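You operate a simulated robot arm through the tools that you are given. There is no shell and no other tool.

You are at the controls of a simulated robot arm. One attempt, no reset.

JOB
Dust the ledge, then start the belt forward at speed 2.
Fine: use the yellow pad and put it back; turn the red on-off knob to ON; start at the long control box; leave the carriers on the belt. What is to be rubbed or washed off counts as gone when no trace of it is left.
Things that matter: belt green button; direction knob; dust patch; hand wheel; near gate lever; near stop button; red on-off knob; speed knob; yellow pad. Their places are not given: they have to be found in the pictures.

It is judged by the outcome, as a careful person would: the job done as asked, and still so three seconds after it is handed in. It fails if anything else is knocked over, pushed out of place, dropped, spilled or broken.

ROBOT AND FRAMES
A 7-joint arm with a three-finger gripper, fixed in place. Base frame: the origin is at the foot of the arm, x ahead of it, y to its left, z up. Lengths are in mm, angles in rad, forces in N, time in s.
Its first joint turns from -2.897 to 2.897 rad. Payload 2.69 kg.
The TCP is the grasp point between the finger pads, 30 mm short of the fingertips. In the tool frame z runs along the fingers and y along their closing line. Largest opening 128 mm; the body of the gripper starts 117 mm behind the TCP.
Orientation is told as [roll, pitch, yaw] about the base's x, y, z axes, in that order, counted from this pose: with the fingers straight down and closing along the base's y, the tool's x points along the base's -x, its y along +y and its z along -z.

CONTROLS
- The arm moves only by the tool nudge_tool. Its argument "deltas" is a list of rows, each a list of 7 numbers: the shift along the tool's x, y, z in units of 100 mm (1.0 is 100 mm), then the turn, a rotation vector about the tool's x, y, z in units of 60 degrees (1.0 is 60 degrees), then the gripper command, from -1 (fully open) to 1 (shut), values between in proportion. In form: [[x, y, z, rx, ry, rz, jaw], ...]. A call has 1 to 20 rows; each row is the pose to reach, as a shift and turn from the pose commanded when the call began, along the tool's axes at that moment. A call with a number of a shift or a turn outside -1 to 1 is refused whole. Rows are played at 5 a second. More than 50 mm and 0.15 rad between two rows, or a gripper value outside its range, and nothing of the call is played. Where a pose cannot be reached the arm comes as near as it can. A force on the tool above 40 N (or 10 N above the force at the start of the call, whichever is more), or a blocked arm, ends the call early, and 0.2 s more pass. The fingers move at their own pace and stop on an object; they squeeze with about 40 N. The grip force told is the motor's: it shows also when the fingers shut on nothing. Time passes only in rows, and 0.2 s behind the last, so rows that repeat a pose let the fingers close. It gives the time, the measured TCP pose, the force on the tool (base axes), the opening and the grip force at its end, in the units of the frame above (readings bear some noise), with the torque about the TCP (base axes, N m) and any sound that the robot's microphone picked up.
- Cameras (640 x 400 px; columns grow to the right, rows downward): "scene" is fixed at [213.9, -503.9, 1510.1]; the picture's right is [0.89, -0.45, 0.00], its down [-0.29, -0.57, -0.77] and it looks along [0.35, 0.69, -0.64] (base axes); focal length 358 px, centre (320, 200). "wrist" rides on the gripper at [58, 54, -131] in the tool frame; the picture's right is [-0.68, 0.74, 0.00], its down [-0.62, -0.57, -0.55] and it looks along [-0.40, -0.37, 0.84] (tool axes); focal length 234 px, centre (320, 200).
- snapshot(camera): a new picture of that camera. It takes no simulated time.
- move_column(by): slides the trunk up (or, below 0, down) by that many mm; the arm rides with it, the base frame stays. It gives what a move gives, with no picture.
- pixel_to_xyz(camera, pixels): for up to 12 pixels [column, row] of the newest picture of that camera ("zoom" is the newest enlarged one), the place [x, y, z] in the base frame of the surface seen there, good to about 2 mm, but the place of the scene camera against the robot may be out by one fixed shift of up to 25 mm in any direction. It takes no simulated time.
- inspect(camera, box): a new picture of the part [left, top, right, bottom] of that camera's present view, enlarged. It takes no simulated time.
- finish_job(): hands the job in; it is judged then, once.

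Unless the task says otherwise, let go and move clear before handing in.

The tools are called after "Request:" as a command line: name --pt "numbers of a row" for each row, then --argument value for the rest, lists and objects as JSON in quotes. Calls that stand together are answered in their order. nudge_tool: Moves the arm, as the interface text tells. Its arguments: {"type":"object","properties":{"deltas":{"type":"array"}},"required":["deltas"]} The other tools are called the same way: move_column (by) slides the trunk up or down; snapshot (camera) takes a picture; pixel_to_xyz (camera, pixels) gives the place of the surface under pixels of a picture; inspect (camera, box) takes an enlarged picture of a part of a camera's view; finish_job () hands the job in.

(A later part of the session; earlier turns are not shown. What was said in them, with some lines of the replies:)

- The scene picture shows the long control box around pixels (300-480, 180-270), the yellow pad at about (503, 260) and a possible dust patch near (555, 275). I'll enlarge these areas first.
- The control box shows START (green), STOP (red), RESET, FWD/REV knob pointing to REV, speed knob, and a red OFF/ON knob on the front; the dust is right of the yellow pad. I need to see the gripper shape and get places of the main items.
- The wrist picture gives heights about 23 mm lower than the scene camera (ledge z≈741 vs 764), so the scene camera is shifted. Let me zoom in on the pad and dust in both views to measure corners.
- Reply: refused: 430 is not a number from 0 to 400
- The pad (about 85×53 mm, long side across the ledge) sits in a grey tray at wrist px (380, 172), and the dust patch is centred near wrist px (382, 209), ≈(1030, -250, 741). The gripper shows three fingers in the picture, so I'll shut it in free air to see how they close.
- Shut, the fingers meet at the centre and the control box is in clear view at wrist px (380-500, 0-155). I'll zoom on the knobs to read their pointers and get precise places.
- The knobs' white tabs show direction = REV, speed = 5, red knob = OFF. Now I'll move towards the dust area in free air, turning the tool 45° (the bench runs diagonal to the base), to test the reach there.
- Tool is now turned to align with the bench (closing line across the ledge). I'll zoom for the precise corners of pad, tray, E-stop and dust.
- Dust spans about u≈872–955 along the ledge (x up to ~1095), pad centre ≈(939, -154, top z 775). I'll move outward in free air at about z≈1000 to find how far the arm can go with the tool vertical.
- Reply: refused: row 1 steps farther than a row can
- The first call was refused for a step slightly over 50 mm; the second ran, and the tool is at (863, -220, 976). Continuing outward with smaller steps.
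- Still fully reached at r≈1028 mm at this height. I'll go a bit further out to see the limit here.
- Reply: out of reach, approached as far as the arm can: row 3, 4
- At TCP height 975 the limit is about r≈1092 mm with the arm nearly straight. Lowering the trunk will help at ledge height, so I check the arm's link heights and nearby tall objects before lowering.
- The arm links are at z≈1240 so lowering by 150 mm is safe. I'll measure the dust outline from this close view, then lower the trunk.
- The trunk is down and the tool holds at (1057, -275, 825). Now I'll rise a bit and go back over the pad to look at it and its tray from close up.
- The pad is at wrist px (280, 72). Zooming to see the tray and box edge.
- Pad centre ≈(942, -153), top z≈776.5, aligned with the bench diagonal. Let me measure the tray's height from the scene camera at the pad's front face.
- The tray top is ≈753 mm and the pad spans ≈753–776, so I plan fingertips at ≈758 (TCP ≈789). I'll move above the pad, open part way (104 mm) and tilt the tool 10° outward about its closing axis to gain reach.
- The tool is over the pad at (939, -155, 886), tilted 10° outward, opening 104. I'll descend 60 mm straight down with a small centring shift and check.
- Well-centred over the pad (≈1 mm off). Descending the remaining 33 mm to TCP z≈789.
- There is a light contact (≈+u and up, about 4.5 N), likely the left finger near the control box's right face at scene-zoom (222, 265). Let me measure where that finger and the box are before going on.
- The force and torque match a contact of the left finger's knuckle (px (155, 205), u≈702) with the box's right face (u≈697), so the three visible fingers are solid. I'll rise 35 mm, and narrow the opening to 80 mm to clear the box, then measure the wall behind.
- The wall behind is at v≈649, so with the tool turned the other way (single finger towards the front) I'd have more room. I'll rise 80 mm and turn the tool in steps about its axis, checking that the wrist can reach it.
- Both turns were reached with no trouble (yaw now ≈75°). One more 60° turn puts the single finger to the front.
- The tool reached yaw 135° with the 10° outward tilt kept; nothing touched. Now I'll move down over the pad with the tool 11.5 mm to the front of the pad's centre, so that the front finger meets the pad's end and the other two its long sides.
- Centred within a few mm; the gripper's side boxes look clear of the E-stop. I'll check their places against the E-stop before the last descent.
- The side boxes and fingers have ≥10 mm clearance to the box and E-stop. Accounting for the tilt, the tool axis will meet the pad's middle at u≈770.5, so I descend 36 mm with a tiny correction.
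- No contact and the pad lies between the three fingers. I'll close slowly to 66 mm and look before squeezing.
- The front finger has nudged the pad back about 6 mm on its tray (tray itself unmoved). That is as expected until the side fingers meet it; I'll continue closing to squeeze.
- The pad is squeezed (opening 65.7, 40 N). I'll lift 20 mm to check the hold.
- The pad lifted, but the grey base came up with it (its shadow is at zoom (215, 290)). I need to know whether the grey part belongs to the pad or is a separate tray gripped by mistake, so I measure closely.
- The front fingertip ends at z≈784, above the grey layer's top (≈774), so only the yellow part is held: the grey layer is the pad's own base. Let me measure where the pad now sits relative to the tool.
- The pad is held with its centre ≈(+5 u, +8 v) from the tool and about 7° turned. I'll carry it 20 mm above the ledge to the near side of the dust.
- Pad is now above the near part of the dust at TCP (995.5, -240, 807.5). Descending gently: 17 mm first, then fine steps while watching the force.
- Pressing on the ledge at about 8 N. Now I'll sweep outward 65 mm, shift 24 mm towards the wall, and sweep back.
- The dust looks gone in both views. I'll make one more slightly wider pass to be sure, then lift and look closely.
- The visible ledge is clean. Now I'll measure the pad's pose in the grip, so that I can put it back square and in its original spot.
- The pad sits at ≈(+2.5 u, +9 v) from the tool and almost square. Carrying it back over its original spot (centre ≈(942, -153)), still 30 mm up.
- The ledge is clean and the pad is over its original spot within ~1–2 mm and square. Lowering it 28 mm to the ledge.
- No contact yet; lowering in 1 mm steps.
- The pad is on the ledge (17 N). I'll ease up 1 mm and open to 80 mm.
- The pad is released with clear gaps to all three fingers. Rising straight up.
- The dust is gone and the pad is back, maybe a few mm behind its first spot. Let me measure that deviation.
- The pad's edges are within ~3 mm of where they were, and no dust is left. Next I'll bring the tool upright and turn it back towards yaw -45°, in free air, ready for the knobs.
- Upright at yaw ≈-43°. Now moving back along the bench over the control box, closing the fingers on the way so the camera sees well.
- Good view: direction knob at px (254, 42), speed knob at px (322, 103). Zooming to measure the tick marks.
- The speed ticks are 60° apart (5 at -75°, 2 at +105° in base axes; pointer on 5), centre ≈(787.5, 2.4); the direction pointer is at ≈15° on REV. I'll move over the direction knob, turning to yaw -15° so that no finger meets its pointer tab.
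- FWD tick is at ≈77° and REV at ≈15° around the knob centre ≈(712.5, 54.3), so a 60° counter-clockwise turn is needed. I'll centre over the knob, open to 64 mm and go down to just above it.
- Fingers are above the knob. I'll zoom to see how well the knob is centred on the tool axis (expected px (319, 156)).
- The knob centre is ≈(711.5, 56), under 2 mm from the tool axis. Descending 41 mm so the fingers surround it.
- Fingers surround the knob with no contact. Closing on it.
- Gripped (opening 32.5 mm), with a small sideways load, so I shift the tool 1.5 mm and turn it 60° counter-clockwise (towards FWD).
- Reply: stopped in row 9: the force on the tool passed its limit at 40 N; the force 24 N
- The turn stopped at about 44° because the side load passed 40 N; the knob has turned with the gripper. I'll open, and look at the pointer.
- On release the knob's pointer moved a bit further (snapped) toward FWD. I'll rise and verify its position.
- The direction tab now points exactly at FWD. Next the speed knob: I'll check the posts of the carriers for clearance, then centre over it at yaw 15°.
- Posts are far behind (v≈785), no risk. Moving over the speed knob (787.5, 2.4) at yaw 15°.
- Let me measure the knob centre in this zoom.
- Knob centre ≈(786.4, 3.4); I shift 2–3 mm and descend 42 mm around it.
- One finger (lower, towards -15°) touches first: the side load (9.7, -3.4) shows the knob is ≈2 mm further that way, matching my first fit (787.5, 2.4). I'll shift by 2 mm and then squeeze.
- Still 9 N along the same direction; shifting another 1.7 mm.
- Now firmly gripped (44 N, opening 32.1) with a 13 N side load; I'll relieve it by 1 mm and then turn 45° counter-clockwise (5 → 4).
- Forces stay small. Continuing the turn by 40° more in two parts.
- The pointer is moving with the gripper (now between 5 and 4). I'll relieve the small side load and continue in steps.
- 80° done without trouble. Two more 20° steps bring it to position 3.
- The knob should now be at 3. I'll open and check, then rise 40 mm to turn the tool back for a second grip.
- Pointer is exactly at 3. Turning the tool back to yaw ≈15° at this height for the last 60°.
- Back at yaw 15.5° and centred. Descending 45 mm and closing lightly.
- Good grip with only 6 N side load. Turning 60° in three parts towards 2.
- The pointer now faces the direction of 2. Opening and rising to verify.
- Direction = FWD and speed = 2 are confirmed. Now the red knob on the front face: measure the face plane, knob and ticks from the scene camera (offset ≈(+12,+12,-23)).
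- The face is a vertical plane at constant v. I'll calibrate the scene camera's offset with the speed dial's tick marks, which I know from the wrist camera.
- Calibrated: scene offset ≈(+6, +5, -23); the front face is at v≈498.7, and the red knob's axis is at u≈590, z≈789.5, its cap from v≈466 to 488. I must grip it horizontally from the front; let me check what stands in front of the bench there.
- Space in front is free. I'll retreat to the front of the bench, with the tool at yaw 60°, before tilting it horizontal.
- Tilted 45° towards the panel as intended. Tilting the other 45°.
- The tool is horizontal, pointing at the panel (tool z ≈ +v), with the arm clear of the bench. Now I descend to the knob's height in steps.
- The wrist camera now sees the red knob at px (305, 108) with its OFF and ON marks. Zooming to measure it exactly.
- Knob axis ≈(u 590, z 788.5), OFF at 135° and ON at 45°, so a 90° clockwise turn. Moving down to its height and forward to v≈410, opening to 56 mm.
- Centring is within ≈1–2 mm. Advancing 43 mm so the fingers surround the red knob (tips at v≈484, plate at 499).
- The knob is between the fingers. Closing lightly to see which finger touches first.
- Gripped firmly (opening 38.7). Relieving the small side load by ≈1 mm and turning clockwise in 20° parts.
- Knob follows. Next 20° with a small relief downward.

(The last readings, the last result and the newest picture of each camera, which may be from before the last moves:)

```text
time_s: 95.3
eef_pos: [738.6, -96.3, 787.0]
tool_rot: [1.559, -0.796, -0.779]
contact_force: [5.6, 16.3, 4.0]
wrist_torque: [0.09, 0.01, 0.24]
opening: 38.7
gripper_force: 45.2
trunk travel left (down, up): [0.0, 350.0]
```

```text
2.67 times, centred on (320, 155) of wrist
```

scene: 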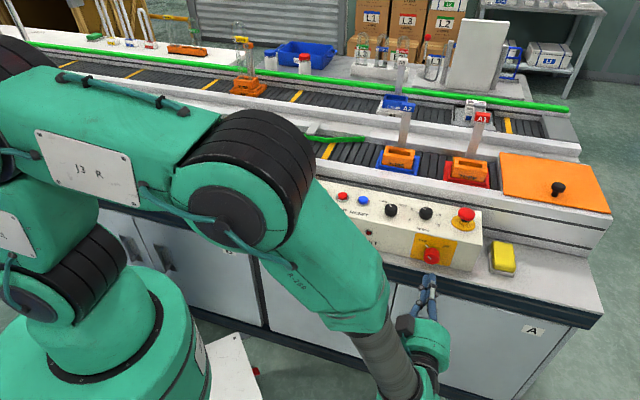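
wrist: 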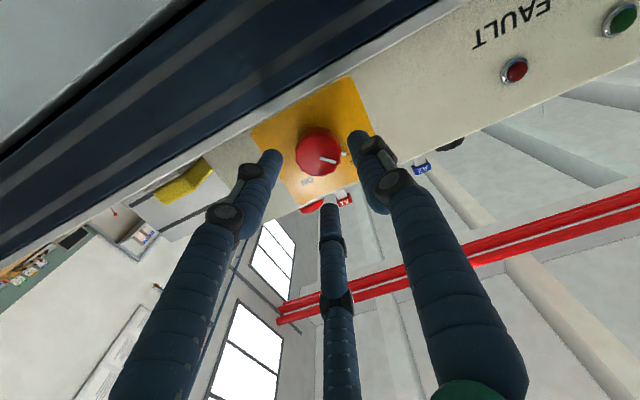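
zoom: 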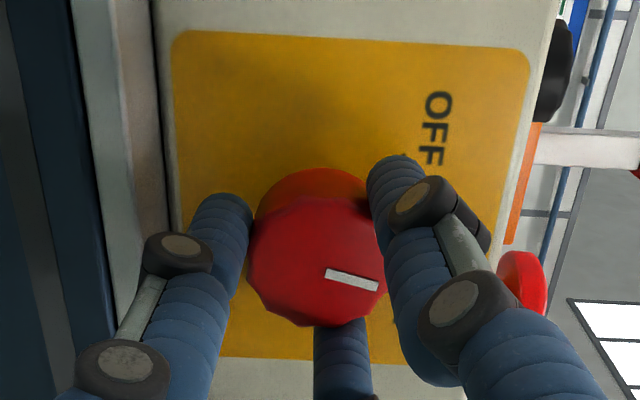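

60° done. Relieving the axial pull by 1 mm and turning the last 30°.

Request:
nudge_tool --pt "0.002 0.008 0.01 0 0 0.0 0.6" --pt "0.002 0.008 0.01 0 0 0.08 0.6" --pt "0.002 0.008 0.01 0 0 0.16 0.6" --pt "0.002 0.008 0.01 0 0 0.25 0.6" --pt "0.002 0.008 0.01 0 0 0.25 0.6"

Request:
nudge_tool --pt "0 0 0 0 0 0.08 0.6" --pt "0 0 0 0 0 0.16 0.6" --pt "0 0 0 0 0 0.24 0.6" --pt "0 0 0 0 0 0.24 0.6"

Request:
inspect --camera "wrist" --box '[240, 80, 400, 230]'

Request:
inspect --camera "scene" --box '[340, 190, 520, 320]'

```text
time_s: 96.5
eef_pos: [738.0, -96.2, 787.7]
tool_rot: [1.564, -0.532, -0.782]
contact_force: [-7.4, -12.2, -5.2]
wrist_torque: [-0.13, 0.21, -0.28]
opening: 38.6
gripper_force: 45.3
trunk travel left (down, up): [0.0, 350.0]
```

```text
time_s: 97.5
eef_pos: [739.0, -95.6, 786.5]
tool_rot: [1.563, -0.279, -0.784]
contact_force: [-12.8, -20.3, -2.3]
wrist_torque: [0.02, -0.03, -0.35]
opening: 38.5
gripper_force: 45.1
trunk travel left (down, up): [0.0, 350.0]
```

```text
2.67 times, centred on (320, 155) of wrist
```

zoom: 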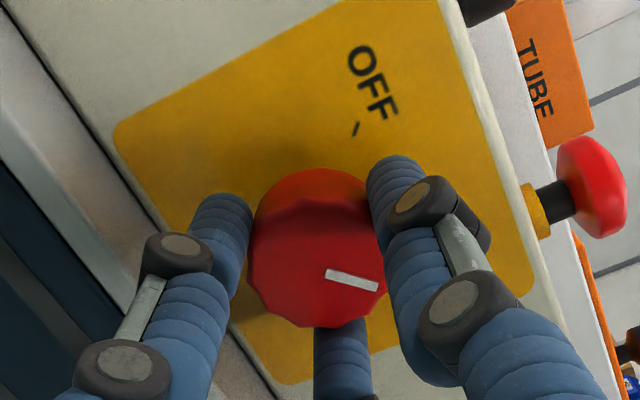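

```text
3.08 times, centred on (430, 255) of scene
```

zoom: 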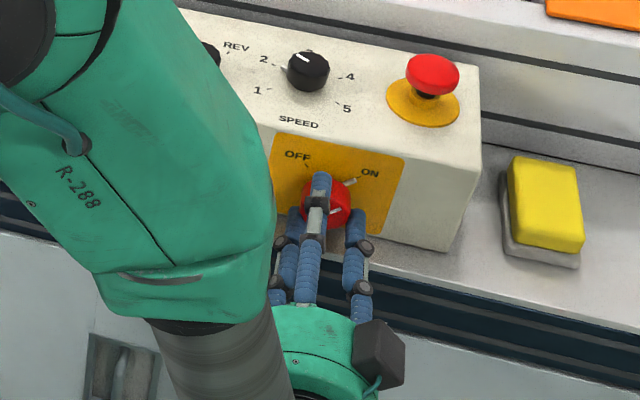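

The white tab is now at ON. Opening and backing off to verify.

Request:
nudge_tool --pt "0 0 0 0 0 0 0.3" --pt "0 0 0 0 0 0 0.125" --pt "0 0 0 0 0 0 0.125" --pt "0 0 -0.2 0 0 0 0.125" --pt "0 0 -0.5 0 0 0 0.125" --pt "0 0 -0.8 0 0 0 0.125" --pt "0 0 -0.8 0 0 0 0.125"

Request:
snapshot --camera "wrist"

Request:
inspect --camera "scene" --box '[340, 190, 520, 320]'

```text
time_s: 99.1
eef_pos: [681.7, -152.4, 787.8]
tool_rot: [1.563, -0.282, -0.784]
contact_force: [-0.4, 0.8, -0.5]
wrist_torque: [0.02, 0.03, 0.04]
opening: 56.2
gripper_force: 0.1
trunk travel left (down, up): [0.0, 350.0]
```

```text
taken
```

wrist: 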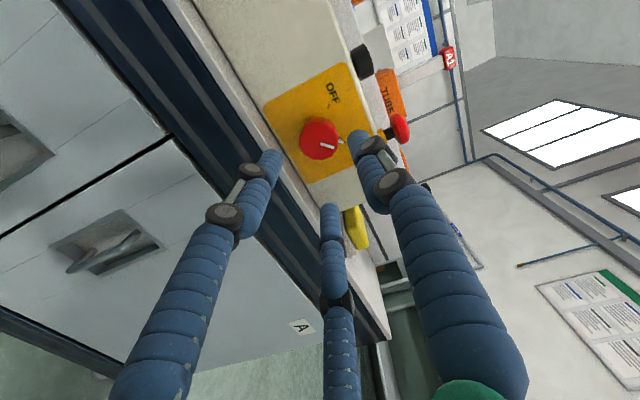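

```text
3.08 times, centred on (430, 255) of scene
```

zoom: 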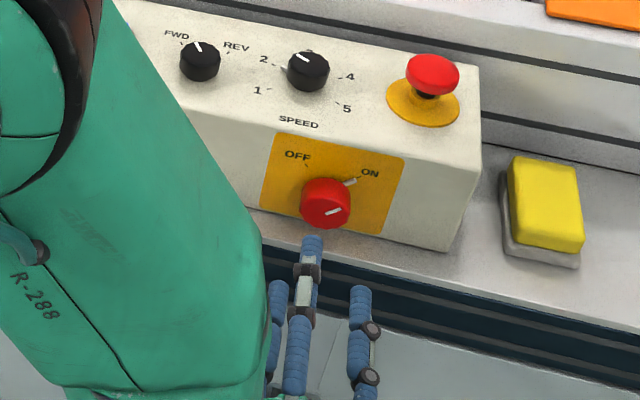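

The red knob is at ON (tab on the ON tick). Now I rise and turn the tool back to pointing down for the START button.

Request:
nudge_tool --pt "-0.086 0.322 -0.1 0 0 0 1" --pt "-0.173 0.644 -0.1 0 0 0 1" --pt "-0.259 0.966 -0.1 0 0 0 1" --pt "-0.259 0.966 -0.1 0 0 0 1"

Request:
nudge_tool --pt "-0.086 0.322 0 0 0 0 1" --pt "-0.173 0.644 0 0 0 0 1" --pt "-0.259 0.966 0 0 0 0 1" --pt "-0.259 0.966 0 0 0 0 1"

Request:
nudge_tool --pt "0 0.05 0 0.12 0.032 0 1" --pt "0 0.1 0 0.2415 0.065 0 1" --pt "0 0.15 0 0.362 0.097 0 1" --pt "0 0.2 0 0.483 0.129 0 1" --pt "0 0.25 0 0.604 0.162 0 1" --pt "0 0.25 0 0.7245 0.194 0 1" --pt "0 0.25 0 0.7245 0.194 0 1"

Request:
nudge_tool --pt "0 0 0 0.12 0.032 0 1" --pt "0 0 0 0.2415 0.065 0 1" --pt "0 0 0 0.362 0.097 0 1" --pt "0 0 0 0.483 0.129 0 1" --pt "0 0 0 0.604 0.162 0 1" --pt "0 0 0 0.7245 0.194 0 1" --pt "0 0 0 0.7245 0.194 0 1"

Request:
snapshot --camera "scene"

Request:
snapshot --camera "wrist"

```text
time_s: 100.1
eef_pos: [674.8, -158.6, 889.3]
tool_rot: [1.564, -0.282, -0.784]
contact_force: [-0.5, 0.8, -0.5]
wrist_torque: [0.0, -0.02, 0.01]
opening: 2.1
gripper_force: 31.3
trunk travel left (down, up): [0.0, 350.0]
```

```text
time_s: 101.1
eef_pos: [672.3, -154.1, 990.2]
tool_rot: [1.565, -0.283, -0.783]
contact_force: [0.2, -0.5, 0.8]
wrist_torque: [0.0, 0.01, 0.02]
opening: 2.1
gripper_force: 31.1
trunk travel left (down, up): [0.0, 350.0]
```

```text
time_s: 102.7
eef_pos: [668.0, -149.9, 1012.0]
tool_rot: [0.756, -0.205, -0.594]
contact_force: [-0.3, -0.3, 0.6]
wrist_torque: [-0.03, -0.02, 0.01]
opening: 2.2
gripper_force: 31.4
trunk travel left (down, up): [0.0, 350.0]
```

```text
time_s: 104.3
eef_pos: [667.8, -149.4, 1012.6]
tool_rot: [-0.013, -0.019, -0.523]
contact_force: [0.3, 0.3, -0.2]
wrist_torque: [-0.02, 0.05, -0.01]
opening: 2.0
gripper_force: 32.2
trunk travel left (down, up): [0.0, 350.0]
```

```text
taken
```

scene: 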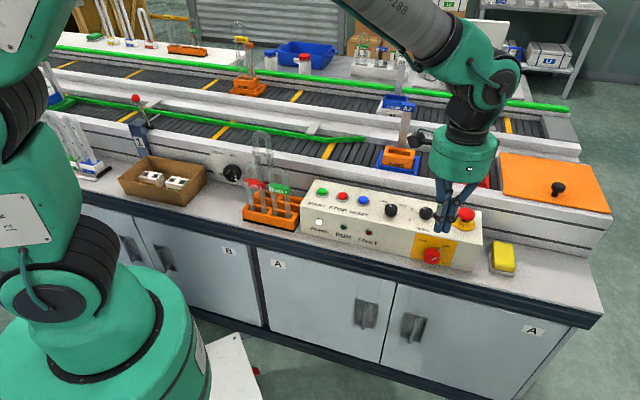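

```text
taken
```

wrist: 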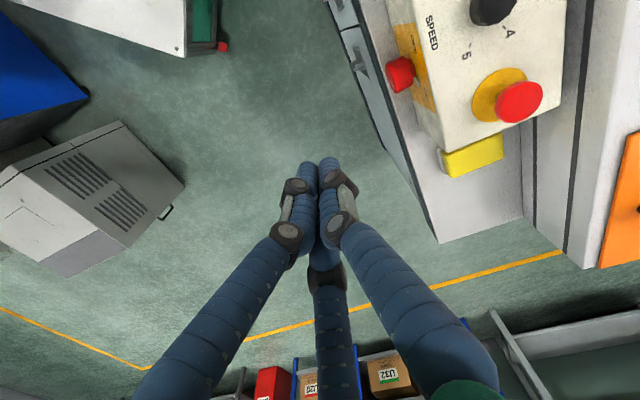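

The POWER lamp seems lit. Before going to START I check the tall tubes left of the box and the START button's place.

Request:
inspect --camera "scene" --box '[220, 110, 420, 260]'

Request:
pixel_to_xyz --camera "zoom" --pixels '[[137, 70], [137, 85], [165, 95], [110, 140], [130, 110], [200, 210], [330, 256], [332, 266], [330, 262], [390, 275], [460, 290], [260, 330]]'

```text
2.67 times, centred on (320, 185) of scene
```

zoom: 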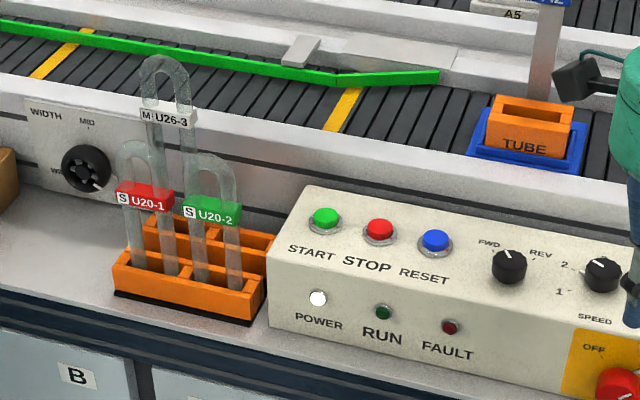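

```text
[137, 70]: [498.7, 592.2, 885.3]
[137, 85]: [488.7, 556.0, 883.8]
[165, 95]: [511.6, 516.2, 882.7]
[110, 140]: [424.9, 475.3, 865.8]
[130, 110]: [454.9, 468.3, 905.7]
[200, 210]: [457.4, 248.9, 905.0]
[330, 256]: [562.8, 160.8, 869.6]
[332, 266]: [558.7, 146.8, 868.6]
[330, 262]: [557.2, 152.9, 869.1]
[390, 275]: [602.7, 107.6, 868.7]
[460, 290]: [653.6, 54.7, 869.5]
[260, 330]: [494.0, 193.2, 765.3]
```

POWER is lit. Measuring the START button and the tube tags with the right pixels.

Request:
pixel_to_xyz --camera "zoom" --pixels '[[168, 115], [165, 60], [145, 197], [210, 213], [325, 215], [325, 208], [380, 228], [436, 240], [145, 75], [185, 80], [315, 298], [383, 312]]'

```text
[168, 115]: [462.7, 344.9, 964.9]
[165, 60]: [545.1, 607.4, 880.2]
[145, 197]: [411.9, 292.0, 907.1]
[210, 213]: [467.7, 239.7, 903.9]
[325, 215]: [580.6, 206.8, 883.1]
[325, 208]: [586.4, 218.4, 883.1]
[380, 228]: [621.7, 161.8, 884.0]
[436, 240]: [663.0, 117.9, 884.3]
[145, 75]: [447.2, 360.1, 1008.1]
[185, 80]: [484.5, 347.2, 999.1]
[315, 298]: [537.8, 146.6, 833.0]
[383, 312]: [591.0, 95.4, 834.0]
```

START is at ≈(586, 211, top 860); the tall tube is ≈170 mm away from it, so there is room. Moving over there at height with closed fingers.

Request:
nudge_tool --pt "0.31 0.34 0 -0.006 0.009 0 1" --pt "0.63 0.68 0 -0.0124 0.018 0 1"

Request:
nudge_tool --pt "0.31 0.34 0 0 0 0 1" --pt "0.63 0.68 0 0 0 0 1"

Request:
nudge_tool --pt "0.31 0.34 0 0 0 0 1" --pt "0.63 0.68 0 0 0 0 1" --pt "0.63 0.68 0 0 0 0 1"

Request:
snapshot --camera "wrist"

Request:
snapshot --camera "scene"

```text
time_s: 104.9
eef_pos: [648.3, -61.4, 1009.9]
tool_rot: [0.002, 0.0, -0.523]
contact_force: [-0.3, -1.1, 0.5]
wrist_torque: [0.13, -0.01, 0.0]
opening: 2.1
gripper_force: 32.2
trunk travel left (down, up): [0.0, 350.0]
```

```text
time_s: 105.5
eef_pos: [626.7, 31.6, 1009.5]
tool_rot: [0.001, 0.0, -0.523]
contact_force: [0.0, -1.3, -0.5]
wrist_torque: [0.08, 0.04, 0.0]
opening: 2.3
gripper_force: 31.4
trunk travel left (down, up): [0.0, 350.0]
```

```text
time_s: 106.3
eef_pos: [602.6, 120.0, 1009.0]
tool_rot: [0.001, -0.001, -0.522]
contact_force: [0.5, -0.5, -0.2]
wrist_torque: [-0.01, 0.0, -0.02]
opening: 2.2
gripper_force: 30.8
trunk travel left (down, up): [0.0, 350.0]
```

```text
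taken
```

wrist: 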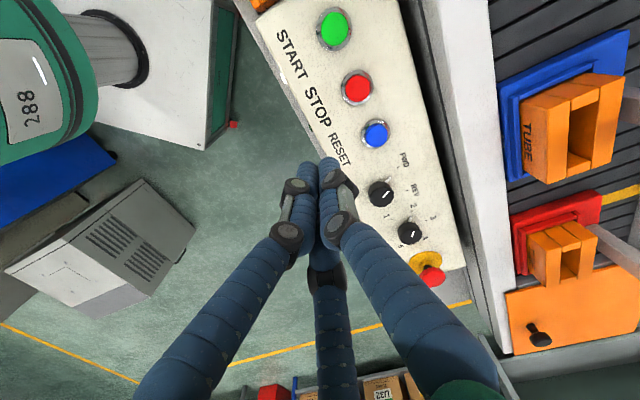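

```text
taken
```

scene: 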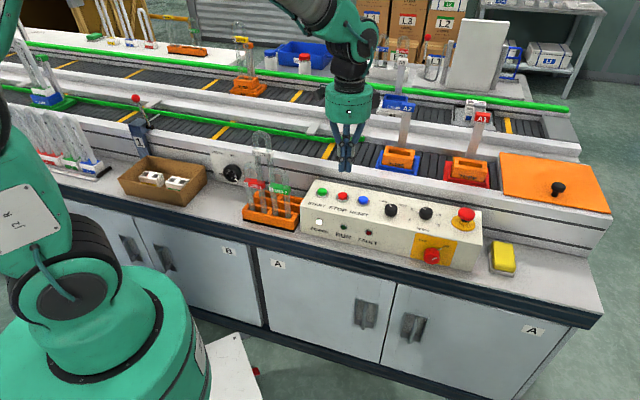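

Now START (green) is visible at wrist px (335, 28), STOP at (356, 88). Measuring them.

Request:
inspect --camera "wrist" --box '[280, 0, 420, 150]'

Request:
pixel_to_xyz --camera "wrist" --pixels '[[334, 28], [328, 28], [342, 28], [334, 20], [334, 36], [357, 87], [376, 134], [380, 193]]'

```text
2.67 times, centred on (350, 75) of wrist
```

zoom: 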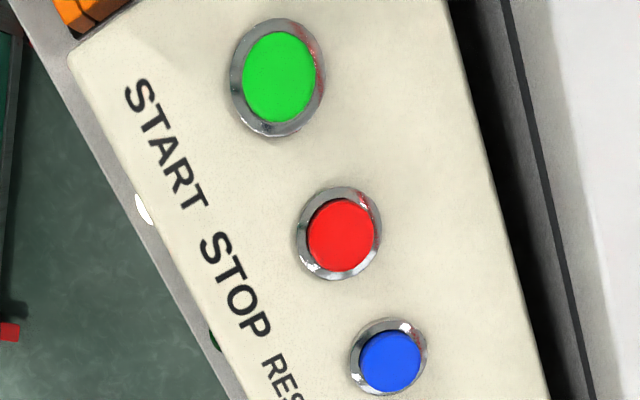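

```text
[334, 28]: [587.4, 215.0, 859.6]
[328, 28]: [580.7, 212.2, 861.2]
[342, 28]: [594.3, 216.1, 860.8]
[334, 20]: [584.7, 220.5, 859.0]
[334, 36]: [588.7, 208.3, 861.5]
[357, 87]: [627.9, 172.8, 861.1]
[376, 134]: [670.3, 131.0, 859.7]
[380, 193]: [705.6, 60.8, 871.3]
```

START centre ≈(588, 213.5, 860). Moving above it and descending to about 40 mm above the button.

Request:
nudge_tool --pt "0.25 0.31 0 0 0 0 1" --pt "0.5 0.62 0.0 0 0 0 1" --pt "0.593 0.738 0.3 0 0 0 1" --pt "0.593 0.738 0.75 0 0 0 1" --pt "0.593 0.738 0.75 0 0 0 1"

Request:
snapshot --camera "wrist"

Request:
inspect --camera "scene" --box '[230, 90, 410, 240]'

```text
time_s: 107.5
eef_pos: [590.9, 215.3, 933.8]
tool_rot: [-0.001, 0.0, -0.522]
contact_force: [0.6, 0.3, -0.7]
wrist_torque: [-0.06, 0.06, 0.02]
opening: 2.1
gripper_force: 31.2
trunk travel left (down, up): [0.0, 350.0]
```

```text
taken
```

wrist: 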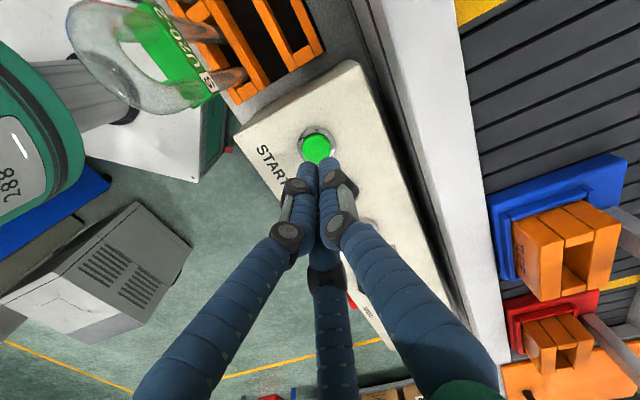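

```text
2.67 times, centred on (320, 165) of scene
```

zoom: 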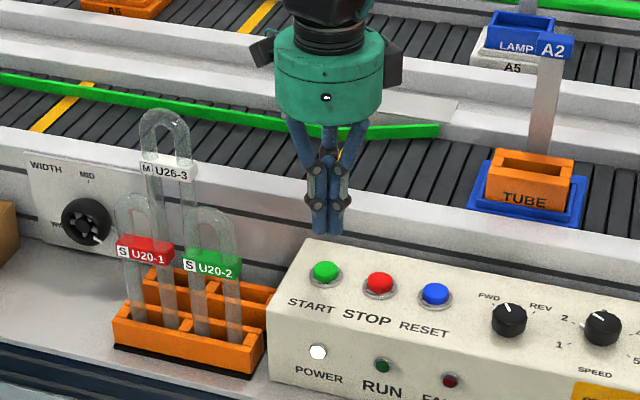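

Button centre is ≈3 mm off the tool axis; I correct and descend to just above it.

Request:
nudge_tool --pt "0.021 -0.023 0.2 0 0 0 1" --pt "0.021 -0.023 0.4 0 0 0 1" --pt "0.021 -0.023 0.4 0 0 0 1"

Request:
inspect --camera "scene" --box '[280, 150, 400, 240]'

Request:
inspect --camera "wrist" --box '[250, 110, 390, 220]'

```text
time_s: 108.3
eef_pos: [588.3, 215.9, 894.5]
tool_rot: [0.0, -0.001, -0.524]
contact_force: [0.9, 0.7, 0.8]
wrist_torque: [-0.03, 0.02, 0.0]
opening: 2.1
gripper_force: 31.3
trunk travel left (down, up): [0.0, 350.0]
```

```text
4.44 times, centred on (340, 195) of scene
```

zoom: 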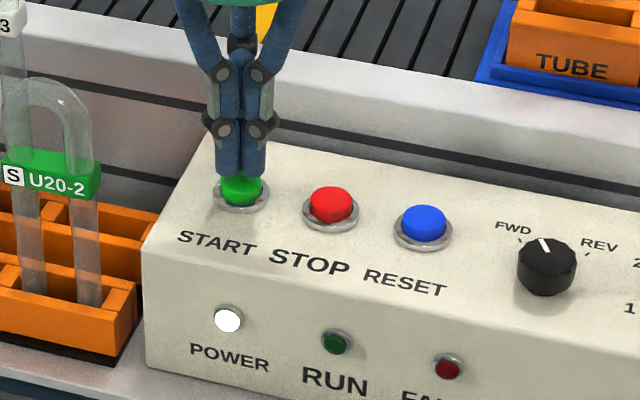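

```text
3.64 times, centred on (320, 165) of wrist
```

zoom: 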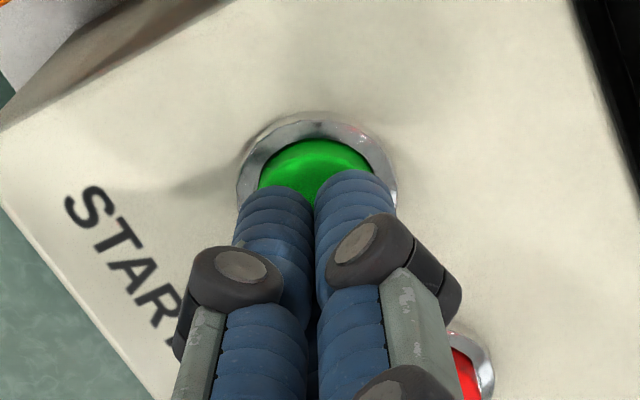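

The fingertips are right above START. Pressing down in small steps.

Request:
nudge_tool --pt "0 0 0.02 0 0 0 1" --pt "0 0 0.04 0 0 0 1" --pt "0 0 0.06 0 0 0 1" --pt "0 0 0.08 0 0 0 1"

Request:
inspect --camera "scene" --box '[280, 150, 400, 240]'

```text
time_s: 109.3
eef_pos: [588.5, 214.6, 887.2]
tool_rot: [0.0, -0.001, -0.524]
contact_force: [-0.1, -0.4, 0.5]
wrist_torque: [-0.01, 0.0, 0.0]
opening: 2.0
gripper_force: 31.5
trunk travel left (down, up): [0.0, 350.0]
```

```text
4.44 times, centred on (340, 195) of scene
```

zoom: 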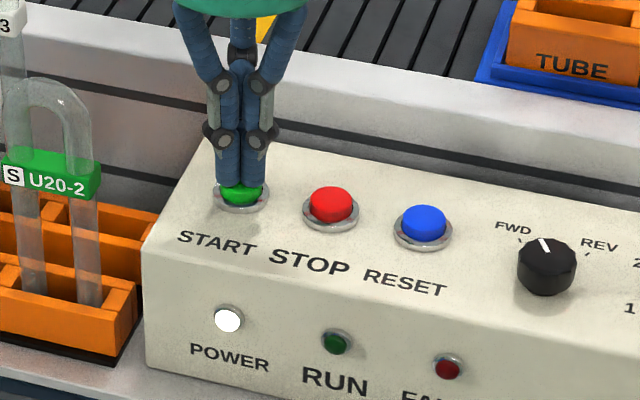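

No contact yet at TCP 887. Continuing down in 2 mm steps.

Request:
nudge_tool --pt "0 0 0.02 0 0 0 1" --pt "0 0 0.04 0 0 0 1" --pt "0 0 0.05 0 0 0 1"

Request:
inspect --camera "scene" --box '[280, 150, 400, 240]'

```text
time_s: 110.1
eef_pos: [589.5, 214.5, 882.6]
tool_rot: [0.002, 0.0, -0.525]
contact_force: [1.2, 0.9, 2.8]
wrist_torque: [0.0, -0.05, 0.0]
opening: 2.1
gripper_force: 31.1
trunk travel left (down, up): [0.0, 350.0]
heard: click
```

```text
4.44 times, centred on (340, 195) of scene
```

zoom: 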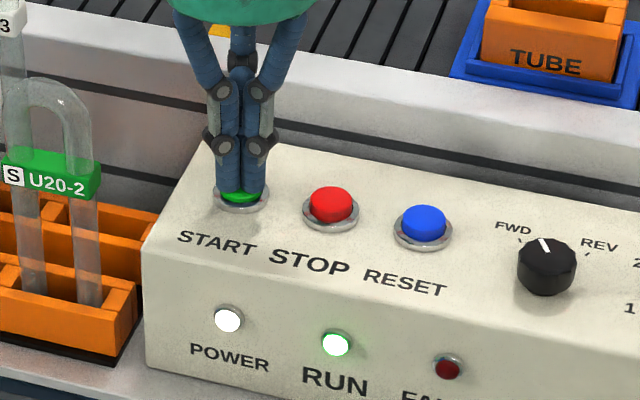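

A click, the RUN lamp is lit and the belt moves the carriers forward. Rising clear of the button.

Request:
nudge_tool --pt "0 0 -0.45 0 0 0 1" --pt "0 0 -0.9 0 0 0 1" --pt "0 0 -1.0 0 0 0 1"

Request:
snapshot --camera "scene"

Request:
inspect --camera "scene" --box '[290, 110, 530, 290]'

```text
time_s: 110.9
eef_pos: [587.6, 212.2, 981.6]
tool_rot: [0.002, 0.001, -0.525]
contact_force: [-0.6, 0.1, 0.4]
wrist_torque: [0.04, -0.01, 0.01]
opening: 2.1
gripper_force: 31.2
trunk travel left (down, up): [0.0, 350.0]
```

```text
taken
```

scene: 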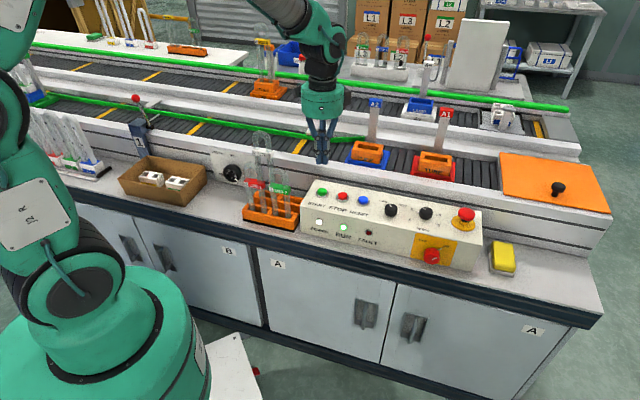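

```text
2.22 times, centred on (410, 200) of scene
```

zoom: 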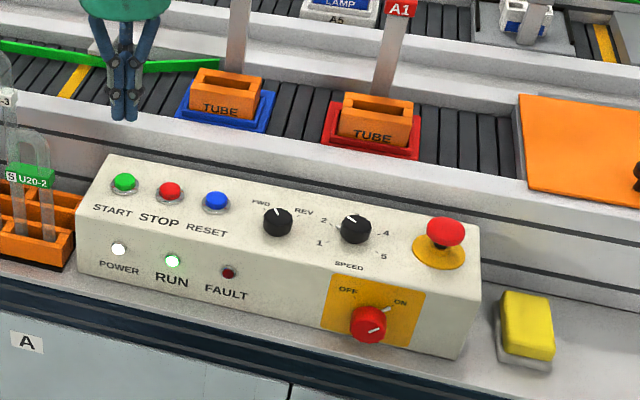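

RUN is lit and the carriers are riding along at low speed. A quick check (no simulated time) that their path clears the parked gripper.

Request:
pixel_to_xyz --camera "scene" --pixels '[[350, 162], [368, 163], [368, 152], [375, 105], [375, 125], [350, 152], [335, 90], [322, 110], [310, 100], [340, 105]]'

```text
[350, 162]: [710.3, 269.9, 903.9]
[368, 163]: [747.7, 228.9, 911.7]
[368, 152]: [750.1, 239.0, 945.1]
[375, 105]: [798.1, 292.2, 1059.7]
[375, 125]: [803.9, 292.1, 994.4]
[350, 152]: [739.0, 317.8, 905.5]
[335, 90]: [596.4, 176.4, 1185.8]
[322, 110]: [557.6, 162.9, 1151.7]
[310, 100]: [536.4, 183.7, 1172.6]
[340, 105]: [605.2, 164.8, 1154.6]
```

The RUN lamp is lit, the controls read FWD, 2 and ON, and the ledge is clean with the pad back in its spot. The carriers pass at v≥700, clear of the gripper, which stays below about v 640. The tool is off the button, so I'm handing in.

Request:
finish_job

```text
The job is handed in.
```

The ledge is dusted, the yellow pad is back within about 3 mm of where it was, and the belt is running forward at speed 2. I handed the job in; no result has come back yet.

- **Dusting:** after two passes with the pad, neither camera showed any dust on the ledge.
- **Controls:** the direction knob is on FWD, speed is on 2, and the red knob is ON. I pressed START on the long control box; it clicked, and the POWER and RUN lamps are lit with FAULT off.
- **Carriers:** they were still on the belt and moving along it when I handed in, with the gripper clear of their path.
- **Contact on the way:** while positioning for the pad, one finger lightly touched the side of the control box (about 4.5 N). I backed off, and nothing appeared to move.
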